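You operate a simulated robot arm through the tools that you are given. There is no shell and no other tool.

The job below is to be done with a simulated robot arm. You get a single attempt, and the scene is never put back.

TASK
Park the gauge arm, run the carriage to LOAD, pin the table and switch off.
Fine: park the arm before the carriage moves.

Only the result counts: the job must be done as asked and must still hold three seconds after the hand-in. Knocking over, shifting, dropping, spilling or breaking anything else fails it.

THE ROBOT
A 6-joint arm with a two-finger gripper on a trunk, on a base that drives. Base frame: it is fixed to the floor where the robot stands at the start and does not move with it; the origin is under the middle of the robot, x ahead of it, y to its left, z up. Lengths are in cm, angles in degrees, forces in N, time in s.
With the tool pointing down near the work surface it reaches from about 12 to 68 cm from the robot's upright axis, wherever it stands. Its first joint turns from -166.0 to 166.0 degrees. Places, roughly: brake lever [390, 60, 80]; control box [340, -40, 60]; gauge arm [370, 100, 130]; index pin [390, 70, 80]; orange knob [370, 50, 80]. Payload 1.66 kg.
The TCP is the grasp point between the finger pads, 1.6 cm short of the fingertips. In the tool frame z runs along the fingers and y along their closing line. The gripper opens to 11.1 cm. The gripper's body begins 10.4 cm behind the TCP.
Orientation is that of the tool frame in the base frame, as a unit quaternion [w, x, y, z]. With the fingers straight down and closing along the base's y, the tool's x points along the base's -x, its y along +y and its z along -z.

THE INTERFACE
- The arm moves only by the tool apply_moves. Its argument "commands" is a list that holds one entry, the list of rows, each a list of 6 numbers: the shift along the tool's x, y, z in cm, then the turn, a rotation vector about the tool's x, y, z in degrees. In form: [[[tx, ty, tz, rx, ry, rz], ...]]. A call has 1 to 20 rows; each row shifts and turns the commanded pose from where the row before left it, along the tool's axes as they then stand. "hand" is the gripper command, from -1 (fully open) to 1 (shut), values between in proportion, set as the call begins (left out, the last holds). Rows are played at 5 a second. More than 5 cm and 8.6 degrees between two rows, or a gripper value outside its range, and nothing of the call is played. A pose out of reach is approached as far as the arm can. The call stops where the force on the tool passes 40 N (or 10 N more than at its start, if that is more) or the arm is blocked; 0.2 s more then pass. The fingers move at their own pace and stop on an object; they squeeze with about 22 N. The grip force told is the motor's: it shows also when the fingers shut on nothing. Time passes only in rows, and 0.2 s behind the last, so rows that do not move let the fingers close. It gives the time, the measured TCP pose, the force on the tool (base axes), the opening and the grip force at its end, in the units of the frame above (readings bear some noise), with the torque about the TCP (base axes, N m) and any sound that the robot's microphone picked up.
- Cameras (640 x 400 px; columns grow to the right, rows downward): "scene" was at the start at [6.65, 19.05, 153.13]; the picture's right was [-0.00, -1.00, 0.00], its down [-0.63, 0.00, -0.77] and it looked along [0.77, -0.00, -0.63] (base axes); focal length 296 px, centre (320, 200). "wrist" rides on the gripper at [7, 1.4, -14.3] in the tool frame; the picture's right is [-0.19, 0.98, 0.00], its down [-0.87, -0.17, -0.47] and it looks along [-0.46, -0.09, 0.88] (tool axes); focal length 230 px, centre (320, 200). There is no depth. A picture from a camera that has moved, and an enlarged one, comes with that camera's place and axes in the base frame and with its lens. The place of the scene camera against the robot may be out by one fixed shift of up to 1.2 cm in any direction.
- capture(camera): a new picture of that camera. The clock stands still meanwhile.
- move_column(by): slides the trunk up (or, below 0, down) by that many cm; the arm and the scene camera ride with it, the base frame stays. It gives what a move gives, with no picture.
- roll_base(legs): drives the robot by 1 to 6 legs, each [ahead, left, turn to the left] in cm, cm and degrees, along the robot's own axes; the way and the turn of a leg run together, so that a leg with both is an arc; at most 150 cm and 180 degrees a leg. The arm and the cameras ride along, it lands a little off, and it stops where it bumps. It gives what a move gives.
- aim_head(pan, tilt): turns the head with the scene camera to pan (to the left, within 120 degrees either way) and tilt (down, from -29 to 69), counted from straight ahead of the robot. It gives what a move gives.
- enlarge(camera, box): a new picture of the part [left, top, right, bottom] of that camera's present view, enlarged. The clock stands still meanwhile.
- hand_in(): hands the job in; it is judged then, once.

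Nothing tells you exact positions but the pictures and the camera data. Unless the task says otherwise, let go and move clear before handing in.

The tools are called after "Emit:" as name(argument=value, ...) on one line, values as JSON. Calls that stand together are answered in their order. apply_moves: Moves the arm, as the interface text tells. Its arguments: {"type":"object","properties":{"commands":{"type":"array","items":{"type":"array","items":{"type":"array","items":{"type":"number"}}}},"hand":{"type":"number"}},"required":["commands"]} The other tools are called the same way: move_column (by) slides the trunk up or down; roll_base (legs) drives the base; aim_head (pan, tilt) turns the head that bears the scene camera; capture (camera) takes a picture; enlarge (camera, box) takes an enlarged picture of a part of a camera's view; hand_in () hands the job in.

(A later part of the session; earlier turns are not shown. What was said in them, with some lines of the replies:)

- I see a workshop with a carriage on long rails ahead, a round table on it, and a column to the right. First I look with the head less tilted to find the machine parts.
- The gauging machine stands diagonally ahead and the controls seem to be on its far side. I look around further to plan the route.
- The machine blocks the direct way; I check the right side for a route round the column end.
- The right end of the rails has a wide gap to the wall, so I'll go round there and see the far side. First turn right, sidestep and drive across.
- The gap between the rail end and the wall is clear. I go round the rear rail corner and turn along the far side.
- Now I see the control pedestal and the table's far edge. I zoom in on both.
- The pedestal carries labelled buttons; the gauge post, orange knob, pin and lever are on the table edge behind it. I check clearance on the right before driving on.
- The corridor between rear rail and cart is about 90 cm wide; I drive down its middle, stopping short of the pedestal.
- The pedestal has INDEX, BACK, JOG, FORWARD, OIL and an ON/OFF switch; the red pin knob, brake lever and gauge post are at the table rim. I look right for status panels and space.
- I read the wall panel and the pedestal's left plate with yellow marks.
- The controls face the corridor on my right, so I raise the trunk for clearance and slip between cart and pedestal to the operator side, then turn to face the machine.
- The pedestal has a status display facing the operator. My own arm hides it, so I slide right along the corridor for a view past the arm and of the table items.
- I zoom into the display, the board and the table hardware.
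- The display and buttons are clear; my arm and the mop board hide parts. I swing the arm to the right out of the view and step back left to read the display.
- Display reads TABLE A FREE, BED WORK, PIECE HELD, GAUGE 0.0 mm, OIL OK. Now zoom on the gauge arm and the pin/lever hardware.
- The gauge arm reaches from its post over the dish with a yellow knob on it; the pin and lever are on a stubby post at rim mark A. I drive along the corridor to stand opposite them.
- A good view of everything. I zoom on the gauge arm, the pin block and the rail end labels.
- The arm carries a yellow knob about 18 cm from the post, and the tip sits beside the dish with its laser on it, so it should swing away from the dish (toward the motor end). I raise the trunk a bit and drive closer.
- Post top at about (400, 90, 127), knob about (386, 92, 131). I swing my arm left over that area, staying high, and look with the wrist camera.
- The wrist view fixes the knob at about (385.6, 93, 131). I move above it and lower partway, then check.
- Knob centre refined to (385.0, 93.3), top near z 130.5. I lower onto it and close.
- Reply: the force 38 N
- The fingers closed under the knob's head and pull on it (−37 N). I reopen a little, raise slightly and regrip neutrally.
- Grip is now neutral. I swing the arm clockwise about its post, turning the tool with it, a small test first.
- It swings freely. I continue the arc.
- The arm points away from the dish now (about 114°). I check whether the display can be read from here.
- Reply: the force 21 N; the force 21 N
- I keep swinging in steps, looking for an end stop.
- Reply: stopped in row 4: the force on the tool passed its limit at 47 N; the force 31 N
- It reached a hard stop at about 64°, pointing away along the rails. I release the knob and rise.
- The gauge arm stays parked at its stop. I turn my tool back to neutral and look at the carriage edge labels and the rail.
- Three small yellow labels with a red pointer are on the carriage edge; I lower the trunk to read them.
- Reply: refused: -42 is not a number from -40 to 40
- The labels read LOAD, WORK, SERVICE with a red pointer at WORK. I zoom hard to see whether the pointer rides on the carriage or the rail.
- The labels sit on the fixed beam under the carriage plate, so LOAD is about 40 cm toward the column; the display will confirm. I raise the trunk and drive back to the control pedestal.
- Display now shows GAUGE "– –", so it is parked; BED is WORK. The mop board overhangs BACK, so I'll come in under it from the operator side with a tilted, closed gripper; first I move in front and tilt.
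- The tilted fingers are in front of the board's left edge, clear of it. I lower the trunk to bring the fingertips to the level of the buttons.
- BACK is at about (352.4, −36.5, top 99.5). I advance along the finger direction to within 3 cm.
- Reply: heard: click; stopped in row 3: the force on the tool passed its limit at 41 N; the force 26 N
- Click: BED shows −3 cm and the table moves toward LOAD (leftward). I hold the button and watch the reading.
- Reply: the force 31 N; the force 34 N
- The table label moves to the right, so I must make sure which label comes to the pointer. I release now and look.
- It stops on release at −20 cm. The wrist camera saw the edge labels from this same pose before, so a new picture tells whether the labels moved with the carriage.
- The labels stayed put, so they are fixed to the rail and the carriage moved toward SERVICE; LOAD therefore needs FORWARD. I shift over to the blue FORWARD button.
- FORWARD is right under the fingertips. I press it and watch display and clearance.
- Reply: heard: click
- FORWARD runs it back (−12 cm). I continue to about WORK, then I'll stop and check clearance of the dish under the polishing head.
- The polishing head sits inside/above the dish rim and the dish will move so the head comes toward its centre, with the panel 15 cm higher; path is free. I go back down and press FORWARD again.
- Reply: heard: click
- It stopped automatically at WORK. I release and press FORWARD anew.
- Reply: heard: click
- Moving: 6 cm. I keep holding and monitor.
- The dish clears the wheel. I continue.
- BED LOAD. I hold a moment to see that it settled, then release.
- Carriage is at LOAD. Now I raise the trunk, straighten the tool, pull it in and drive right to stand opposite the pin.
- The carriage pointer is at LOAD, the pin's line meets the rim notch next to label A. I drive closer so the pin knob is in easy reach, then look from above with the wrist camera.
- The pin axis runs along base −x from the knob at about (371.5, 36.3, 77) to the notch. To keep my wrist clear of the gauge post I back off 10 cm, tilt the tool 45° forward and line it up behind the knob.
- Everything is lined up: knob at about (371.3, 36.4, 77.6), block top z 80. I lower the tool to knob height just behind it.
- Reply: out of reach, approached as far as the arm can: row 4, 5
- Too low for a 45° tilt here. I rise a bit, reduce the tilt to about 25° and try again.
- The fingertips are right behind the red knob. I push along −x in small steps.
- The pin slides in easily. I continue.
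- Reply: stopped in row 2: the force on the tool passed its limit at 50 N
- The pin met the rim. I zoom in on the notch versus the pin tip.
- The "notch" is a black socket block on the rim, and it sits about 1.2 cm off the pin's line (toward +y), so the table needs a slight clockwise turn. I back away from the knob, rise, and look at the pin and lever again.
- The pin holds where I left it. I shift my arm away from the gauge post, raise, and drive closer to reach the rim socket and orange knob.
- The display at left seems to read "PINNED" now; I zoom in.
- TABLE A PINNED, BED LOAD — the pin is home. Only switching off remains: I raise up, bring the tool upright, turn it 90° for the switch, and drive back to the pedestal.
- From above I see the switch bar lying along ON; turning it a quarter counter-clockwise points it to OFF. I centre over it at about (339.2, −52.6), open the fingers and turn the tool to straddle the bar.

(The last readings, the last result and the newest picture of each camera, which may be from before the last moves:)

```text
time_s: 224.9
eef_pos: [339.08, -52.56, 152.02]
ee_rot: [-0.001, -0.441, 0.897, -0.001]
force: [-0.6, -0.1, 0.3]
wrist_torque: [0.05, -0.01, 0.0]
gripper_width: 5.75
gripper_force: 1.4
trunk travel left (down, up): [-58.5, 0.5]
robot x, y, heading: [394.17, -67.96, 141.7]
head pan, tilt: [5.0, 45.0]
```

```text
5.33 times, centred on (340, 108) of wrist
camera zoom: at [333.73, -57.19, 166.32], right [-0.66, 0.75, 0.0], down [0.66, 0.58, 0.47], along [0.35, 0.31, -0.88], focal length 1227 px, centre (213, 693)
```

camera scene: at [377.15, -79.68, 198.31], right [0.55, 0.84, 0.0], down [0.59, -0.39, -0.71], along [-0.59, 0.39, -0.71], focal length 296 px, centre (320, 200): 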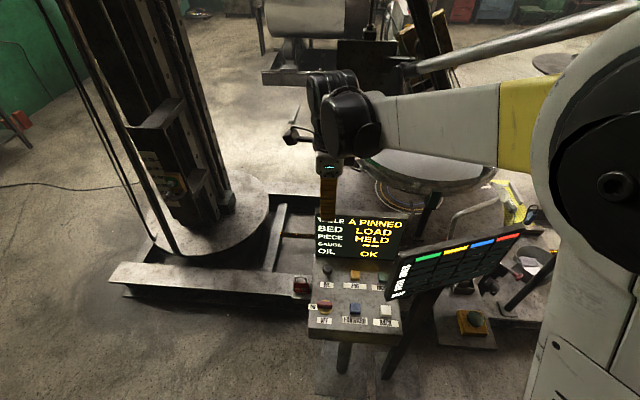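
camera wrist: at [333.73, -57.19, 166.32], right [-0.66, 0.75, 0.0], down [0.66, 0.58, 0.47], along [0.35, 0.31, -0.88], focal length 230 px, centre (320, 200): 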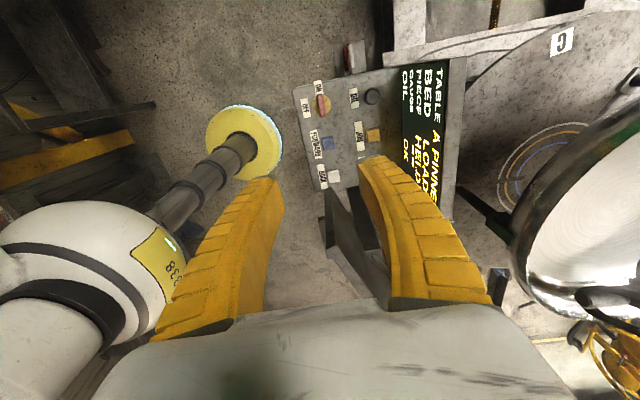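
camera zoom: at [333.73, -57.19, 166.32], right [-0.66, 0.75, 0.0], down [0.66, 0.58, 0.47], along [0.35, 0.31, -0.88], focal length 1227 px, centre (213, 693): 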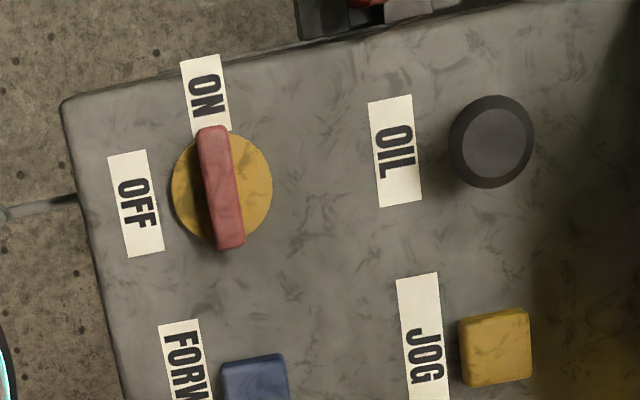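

The bar is centred at about (338.4, −52.7) and parallel to my fingers. I lower the trunk over it.

Emit:
apply_moves(commands=[[[0.55, 0.46, 0, 0, 0, 0], [0, 0, 0, 0, 0, 0]]])

Emit:
move_column(by=-40)

Emit:
capture(camera="wrist")

Emit:
enlarge(camera="scene", box=[240, 100, 480, 250])

```text
time_s: 225.5
eef_pos: [338.38, -52.59, 152.06]
ee_rot: [-0.001, -0.442, 0.897, -0.001]
force: [-0.8, 0.2, -0.1]
wrist_torque: [0.01, 0.01, 0.01]
gripper_width: 5.75
gripper_force: 1.4
trunk travel left (down, up): [-58.5, 0.5]
robot x, y, heading: [393.98, -68.06, 141.9]
head pan, tilt: [5.0, 45.0]
```

```text
time_s: 229.3
eef_pos: [338.48, -52.81, 112.04]
ee_rot: [-0.001, -0.442, 0.897, 0.0]
force: [0.6, 1.3, 0.1]
wrist_torque: [0.0, 0.03, -0.01]
gripper_width: 5.77
gripper_force: 1.0
trunk travel left (down, up): [-18.5, 40.5]
robot x, y, heading: [394.11, -67.99, 141.8]
head pan, tilt: [5.0, 45.0]
```

```text
taken
camera wrist: at [333.05, -57.37, 126.35], right [-0.66, 0.75, 0.0], down [0.66, 0.59, 0.47], along [0.35, 0.31, -0.88], focal length 230 px, centre (320, 200)
```

wrist: 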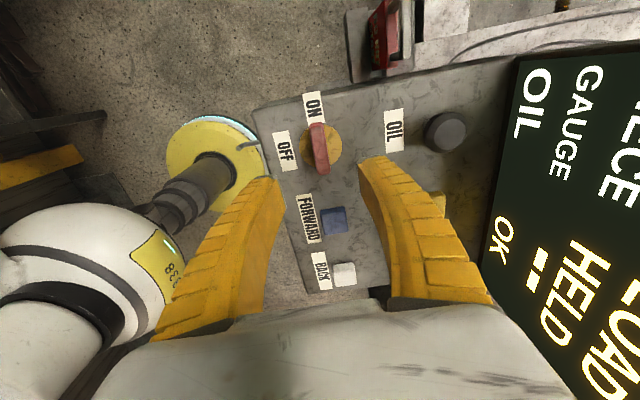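

```text
2.67 times, centred on (360, 175) of scene
camera zoom: at [377.16, -79.68, 158.32], right [0.55, 0.84, 0.0], down [0.59, -0.39, -0.71], along [-0.59, 0.39, -0.71], focal length 789 px, centre (213, 267)
```

zoom: 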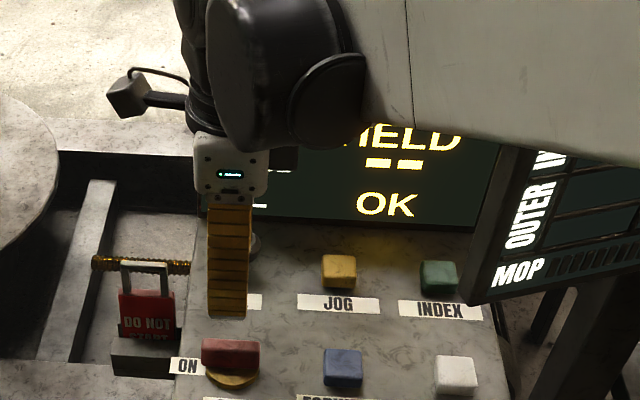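

Emit:
apply_moves(commands=[[[0, 0, 4, 0, 0, 0], [0, 0, 3.5, 0, 0, 0], [0, 0, 1.5, 0, 0, 0], [0, 0, 0.8, 0, 0, 0], [0, 0, 0, 0, 0, 0]]])

Emit:
capture(camera="wrist")

Emit:
enlarge(camera="scene", box=[270, 170, 400, 260])

```text
time_s: 230.5
eef_pos: [338.38, -52.84, 102.27]
ee_rot: [-0.001, -0.442, 0.897, 0.0]
force: [-0.7, 0.6, -0.6]
wrist_torque: [0.01, 0.05, -0.01]
gripper_width: 5.78
gripper_force: 1.3
trunk travel left (down, up): [-18.5, 40.5]
robot x, y, heading: [393.96, -67.99, 141.9]
head pan, tilt: [5.0, 45.0]
```

```text
taken
camera wrist: at [333.02, -57.42, 116.54], right [-0.66, 0.75, 0.0], down [0.66, 0.59, 0.47], along [0.35, 0.31, -0.88], focal length 230 px, centre (320, 200)
```

wrist: 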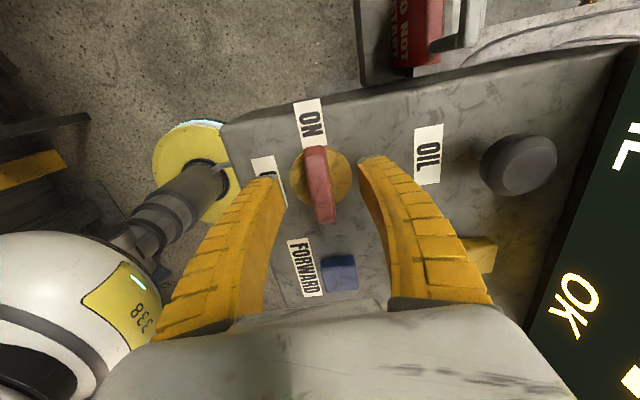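

```text
4.44 times, centred on (335, 215) of scene
camera zoom: at [377.16, -79.68, 158.32], right [0.55, 0.84, 0.0], down [0.59, -0.39, -0.71], along [-0.59, 0.39, -0.71], focal length 1316 px, centre (253, 133)
```

zoom: 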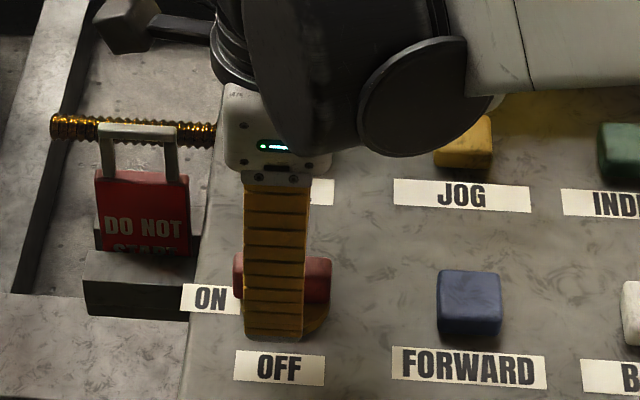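

The fingers straddle the red bar. I close and turn counter-clockwise in steps.

Emit:
apply_moves(commands=[[[0, 0, 0, 0, 0, 0], [0, 0, 0, 0, 0, 0], [0, 0, 0, 0, 0, 0]]], hand=1)

Emit:
apply_moves(commands=[[[0, 0, 0, 0, 0, -6], [0, 0, 0, 0, 0, -6], [0, 0, 0, 0, 0, -6], [0, 0, 0, 0, 0, -6], [0, 0, 0, 0, 0, -6]]])

Emit:
capture(camera="wrist")

```text
time_s: 231.3
eef_pos: [338.35, -52.77, 102.16]
ee_rot: [-0.001, -0.443, 0.897, 0.0]
force: [-2.8, 0.4, 8.8]
wrist_torque: [0.06, 0.0, 0.02]
gripper_width: 1.25
gripper_force: 33.4
trunk travel left (down, up): [-18.5, 40.5]
robot x, y, heading: [394.11, -68.59, 141.7]
head pan, tilt: [5.0, 45.0]
```

```text
time_s: 232.5
eef_pos: [338.6, -52.89, 102.4]
ee_rot: [-0.001, -0.66, 0.751, 0.0]
force: [5.4, -7.6, 7.3]
wrist_torque: [-0.23, -0.02, -0.02]
gripper_width: 1.23
gripper_force: 34.5
trunk travel left (down, up): [-18.5, 40.5]
robot x, y, heading: [394.16, -68.34, 141.7]
head pan, tilt: [5.0, 45.0]
```

```text
taken
camera wrist: at [336.29, -59.54, 116.6], right [-0.95, 0.32, 0.0], down [0.28, 0.84, 0.47], along [0.15, 0.45, -0.88], focal length 230 px, centre (320, 200)
```

wrist: 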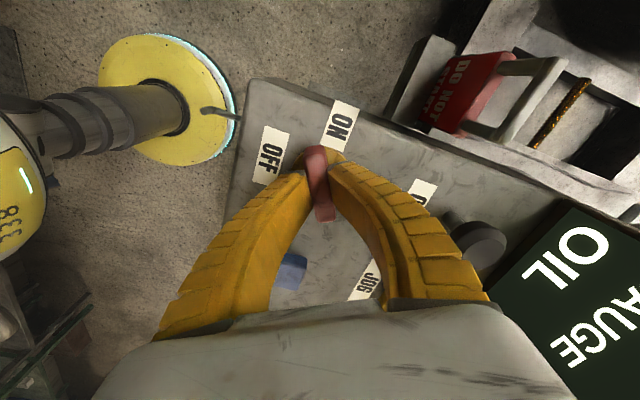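

The bar turns with the gripper, moving toward OFF. I continue the rest of the quarter turn.

Emit:
apply_moves(commands=[[[0, 0, 0, 0, 0, -6], [0, 0, 0, 0, 0, -6], [0, 0, 0, 0, 0, -6], [0, 0, 0, 0, 0, -6], [0, 0, 0, 0, 0, -6], [0, 0, 0, 0, 0, -6], [0, 0, 0, 0, 0, -6], [0, 0, 0, 0, 0, -6], [0, 0, 0, 0, 0, -6], [0, 0, 0, 0, 0, -6]]])

Emit:
capture(camera="wrist")

Emit:
capture(camera="scene")

```text
time_s: 234.7
eef_pos: [338.94, -52.66, 102.42]
ee_rot: [0.0, 0.947, -0.321, 0.001]
force: [37.3, 3.8, 0.7]
wrist_torque: [0.01, -0.31, -0.15]
gripper_width: 1.0
gripper_force: 33.6
trunk travel left (down, up): [-18.5, 40.5]
robot x, y, heading: [394.05, -68.39, 141.8]
head pan, tilt: [5.0, 45.0]
```

```text
taken
camera wrist: at [343.48, -57.88, 116.72], right [-0.75, -0.66, 0.0], down [-0.58, 0.66, 0.47], along [-0.31, 0.35, -0.88], focal length 230 px, centre (320, 200)
```

wrist: 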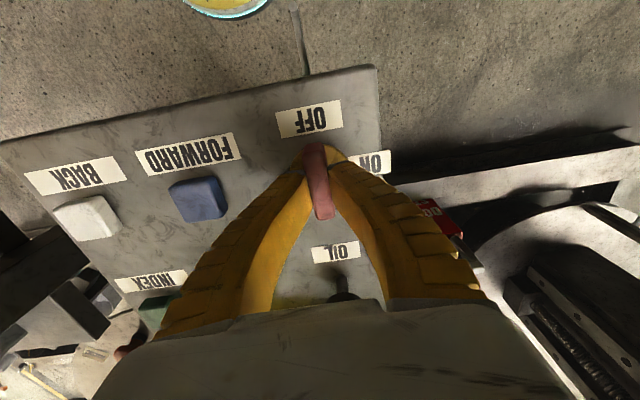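

```text
taken
camera scene: at [377.63, -79.62, 158.37], right [0.55, 0.84, 0.0], down [0.59, -0.39, -0.71], along [-0.59, 0.39, -0.71], focal length 296 px, centre (320, 200)
```

scene: 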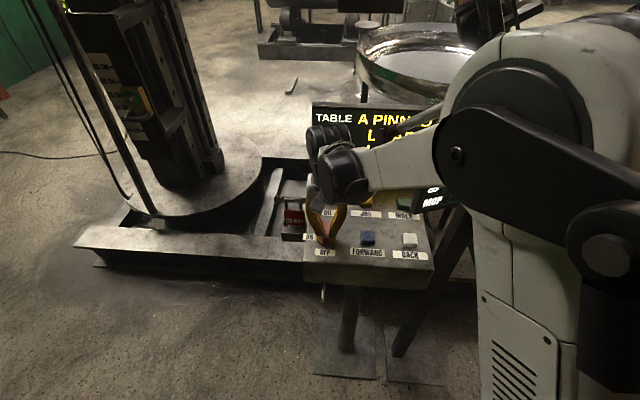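

Emit:
enlarge(camera="wrist", box=[250, 80, 410, 230])

Emit:
enlarge(camera="scene", box=[280, 90, 460, 270])

```text
2.67 times, centred on (330, 155) of wrist
camera zoom: at [343.48, -57.88, 116.72], right [-0.75, -0.66, 0.0], down [-0.58, 0.66, 0.47], along [-0.31, 0.35, -0.88], focal length 614 px, centre (293, 320)
```

zoom: 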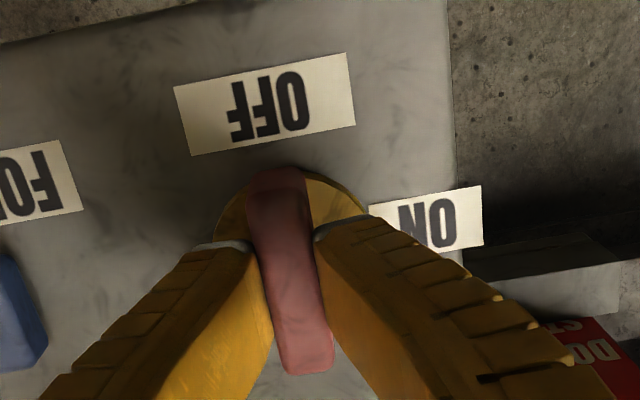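

```text
2.22 times, centred on (370, 180) of scene
camera zoom: at [377.63, -79.62, 158.37], right [0.55, 0.84, 0.0], down [0.59, -0.39, -0.71], along [-0.59, 0.39, -0.71], focal length 658 px, centre (209, 244)
```

zoom: 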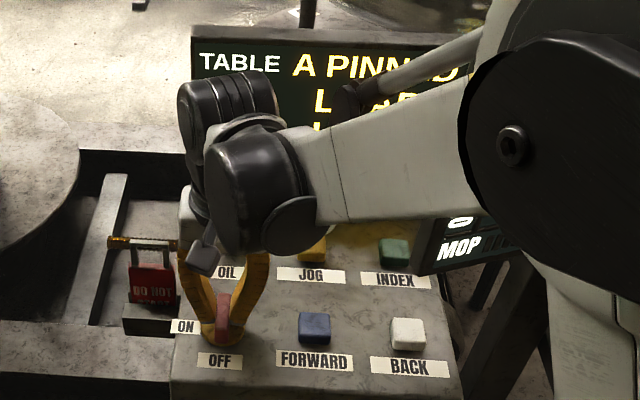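

The display is still on; the bar is a few degrees short. I relieve the side force and turn a little further.

Emit:
apply_moves(commands=[[[0.32, -0.24, 0, 0, 0, 0], [0, 0, 0, 0, 0, -4], [0, 0, 0, 0, 0, -4], [0, 0, 0, 0, 0, 0]]])

Emit:
enlarge(camera="wrist", box=[250, 80, 410, 230])

Emit:
enlarge(camera="scene", box=[280, 90, 460, 270])

```text
time_s: 235.7
eef_pos: [338.81, -52.59, 102.31]
ee_rot: [0.001, 0.967, -0.255, -0.002]
force: [5.8, 8.5, 6.8]
wrist_torque: [0.23, 0.14, -0.73]
gripper_width: 1.34
gripper_force: 34.3
trunk travel left (down, up): [-18.5, 40.5]
robot x, y, heading: [394.01, -67.71, 141.8]
head pan, tilt: [5.0, 45.0]
```

```text
2.67 times, centred on (330, 155) of wrist
camera zoom: at [344.21, -57.15, 116.64], right [-0.65, -0.76, 0.0], down [-0.67, 0.57, 0.47], along [-0.36, 0.3, -0.88], focal length 614 px, centre (293, 320)
```

zoom: 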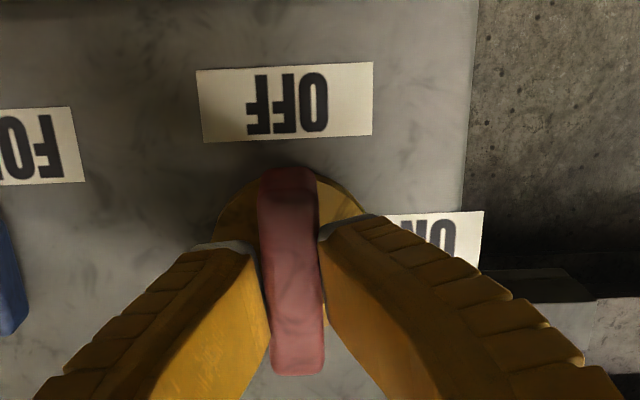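

```text
2.22 times, centred on (370, 180) of scene
camera zoom: at [377.28, -79.58, 158.34], right [0.55, 0.84, 0.0], down [0.59, -0.39, -0.71], along [-0.59, 0.39, -0.71], focal length 658 px, centre (209, 244)
```

zoom: 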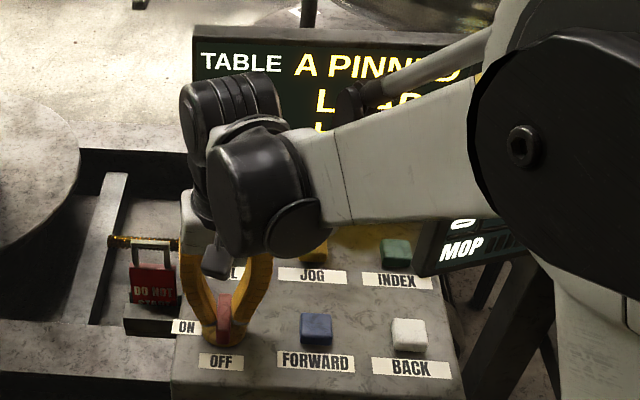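

The bar is square to the OFF label and against its stop. I release, rise and check the switch and display.

Emit:
apply_moves(commands=[[[0, 0, 0, 0, 0, 2], [0, 0, 0, 0, 0, 0], [0, 0, 0, 0, 0, 0]]], hand=0)

Emit:
apply_moves(commands=[[[0, 0, -4, 0, 0, 0], [0, 0, -4, 0, 0, 0], [0, 0, -4, 0, 0, 0], [0, 0, -4, 0, 0, 0], [0, 0, 0, 0, 0, 0]]])

Emit:
move_column(by=38)

Emit:
capture(camera="scene")

Emit:
enlarge(camera="scene", box=[280, 200, 440, 350])

Emit:
enlarge(camera="wrist", box=[230, 90, 430, 240])

```text
time_s: 236.5
eef_pos: [338.8, -52.87, 102.29]
ee_rot: [0.001, 0.963, -0.271, 0.0]
force: [-0.9, -1.0, -0.2]
wrist_torque: [0.01, 0.01, 0.01]
gripper_width: 5.75
gripper_force: 1.7
trunk travel left (down, up): [-18.5, 40.5]
robot x, y, heading: [394.21, -68.17, 141.7]
head pan, tilt: [5.0, 45.0]
```

```text
time_s: 237.7
eef_pos: [338.93, -52.87, 118.47]
ee_rot: [0.001, 0.962, -0.272, 0.0]
force: [1.1, 0.4, 0.4]
wrist_torque: [0.02, 0.0, 0.02]
gripper_width: 5.74
gripper_force: 1.3
trunk travel left (down, up): [-18.5, 40.5]
robot x, y, heading: [393.65, -68.53, 141.8]
head pan, tilt: [5.0, 45.0]
```

```text
time_s: 241.4
eef_pos: [338.88, -52.77, 156.25]
ee_rot: [0.001, 0.962, -0.272, 0.0]
force: [0.1, -0.1, 0.4]
wrist_torque: [0.01, 0.01, 0.0]
gripper_width: 5.75
gripper_force: 1.2
trunk travel left (down, up): [-56.5, 2.5]
robot x, y, heading: [394.11, -67.6, 141.6]
head pan, tilt: [5.0, 45.0]
```

```text
taken
camera scene: at [377.15, -79.68, 196.31], right [0.55, 0.84, 0.0], down [0.59, -0.39, -0.71], along [-0.59, 0.39, -0.71], focal length 296 px, centre (320, 200)
```

scene: 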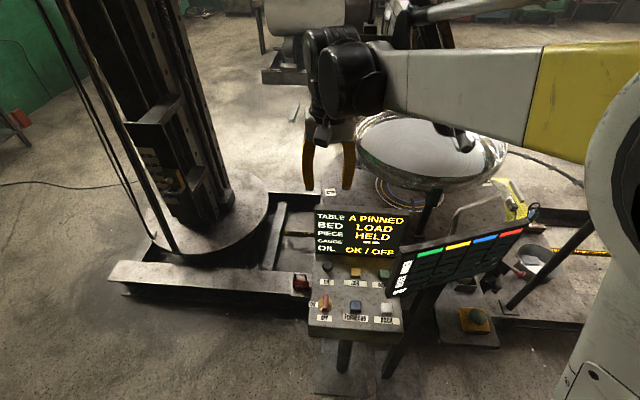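

```text
2.67 times, centred on (360, 275) of scene
camera zoom: at [377.15, -79.68, 196.31], right [0.55, 0.84, 0.0], down [0.59, -0.39, -0.71], along [-0.59, 0.39, -0.71], focal length 789 px, centre (213, 0)
```

zoom: 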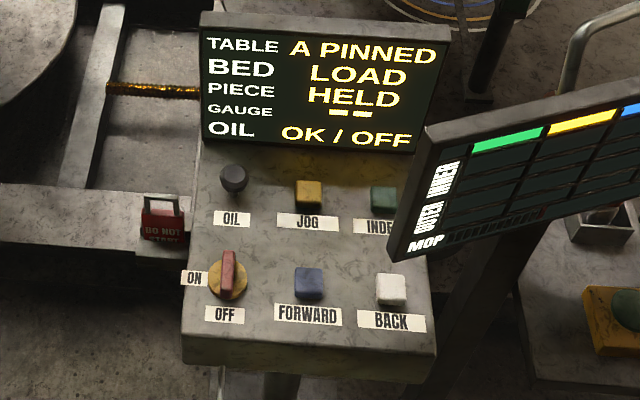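

```text
2.67 times, centred on (330, 165) of wrist
camera zoom: at [344.06, -57.56, 170.62], right [-0.68, -0.74, 0.0], down [-0.65, 0.6, 0.47], along [-0.35, 0.32, -0.88], focal length 614 px, centre (293, 293)
```

zoom: 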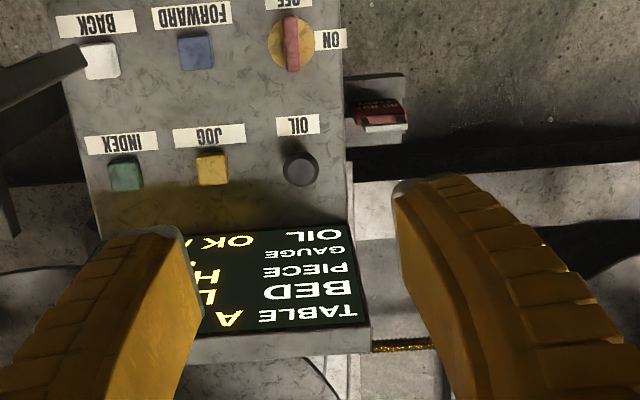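

The display reads A PINNED, LOAD, HELD, GAUGE "– –", OIL OK / OFF, and the bar stands at OFF. I back away a little and take a last look at the gauge arm and pin.

Emit:
roll_base(legs=[[-10, 0, 0]])

Emit:
aim_head(pan=-25, tilt=35)

Emit:
capture(camera="scene")

```text
time_s: 242.6
eef_pos: [346.72, -58.99, 156.34]
ee_rot: [0.001, 0.962, -0.272, -0.001]
force: [0.1, 0.0, -0.2]
wrist_torque: [-0.02, -0.02, 0.03]
gripper_width: 5.75
gripper_force: 1.7
trunk travel left (down, up): [-56.5, 2.5]
robot x, y, heading: [401.75, -74.33, 141.8]
head pan, tilt: [5.0, 45.0]
```

```text
time_s: 243.5
eef_pos: [346.73, -58.84, 156.32]
ee_rot: [0.001, 0.962, -0.272, 0.0]
force: [-0.1, 0.6, 0.1]
wrist_torque: [-0.03, -0.03, 0.01]
gripper_width: 5.75
gripper_force: 1.4
trunk travel left (down, up): [-56.5, 2.5]
robot x, y, heading: [402.03, -74.17, 141.7]
head pan, tilt: [-25.0, 35.0]
```

```text
taken
camera scene: at [387.86, -82.48, 197.79], right [0.89, 0.45, 0.0], down [0.26, -0.51, -0.82], along [-0.37, 0.73, -0.57], focal length 296 px, centre (320, 200)
```

scene: 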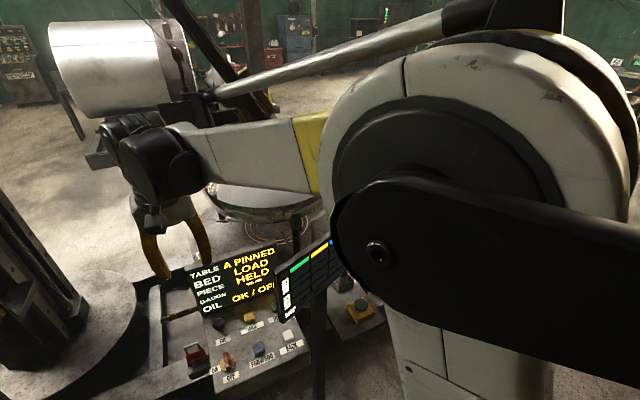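

The display still shows A PINNED, LOAD, HELD, the gauge parked and OFF, and the gripper is clear of everything. I hand the job in.

Emit:
hand_in()

```text
The job is handed in.
```

The gauge arm is parked, the carriage is at LOAD, the table is pinned and the machine is switched off. I have handed the job in. Just before that the display read TABLE A PINNED, BED LOAD, PIECE HELD, GAUGE "– –" and OIL OK / OFF.

- **Gauge arm:** I swung it away from the dish to its end stop before the carriage moved. I had no clear view of the arm itself at the very end, but the display still showed "– –", the same as when I parked it.
- **Carriage:** I pressed BACK first, which ran the carriage about 20 cm toward SERVICE. I stopped it, then used FORWARD. It stopped by itself at WORK, and a second press took it to LOAD. Nothing was touched or moved by this as far as I could see.
- **Pin:** I pushed it in at mark A until it stopped, and the display changed to PINNED.
- **Switch:** I turned it to OFF, let go and backed the robot clear.
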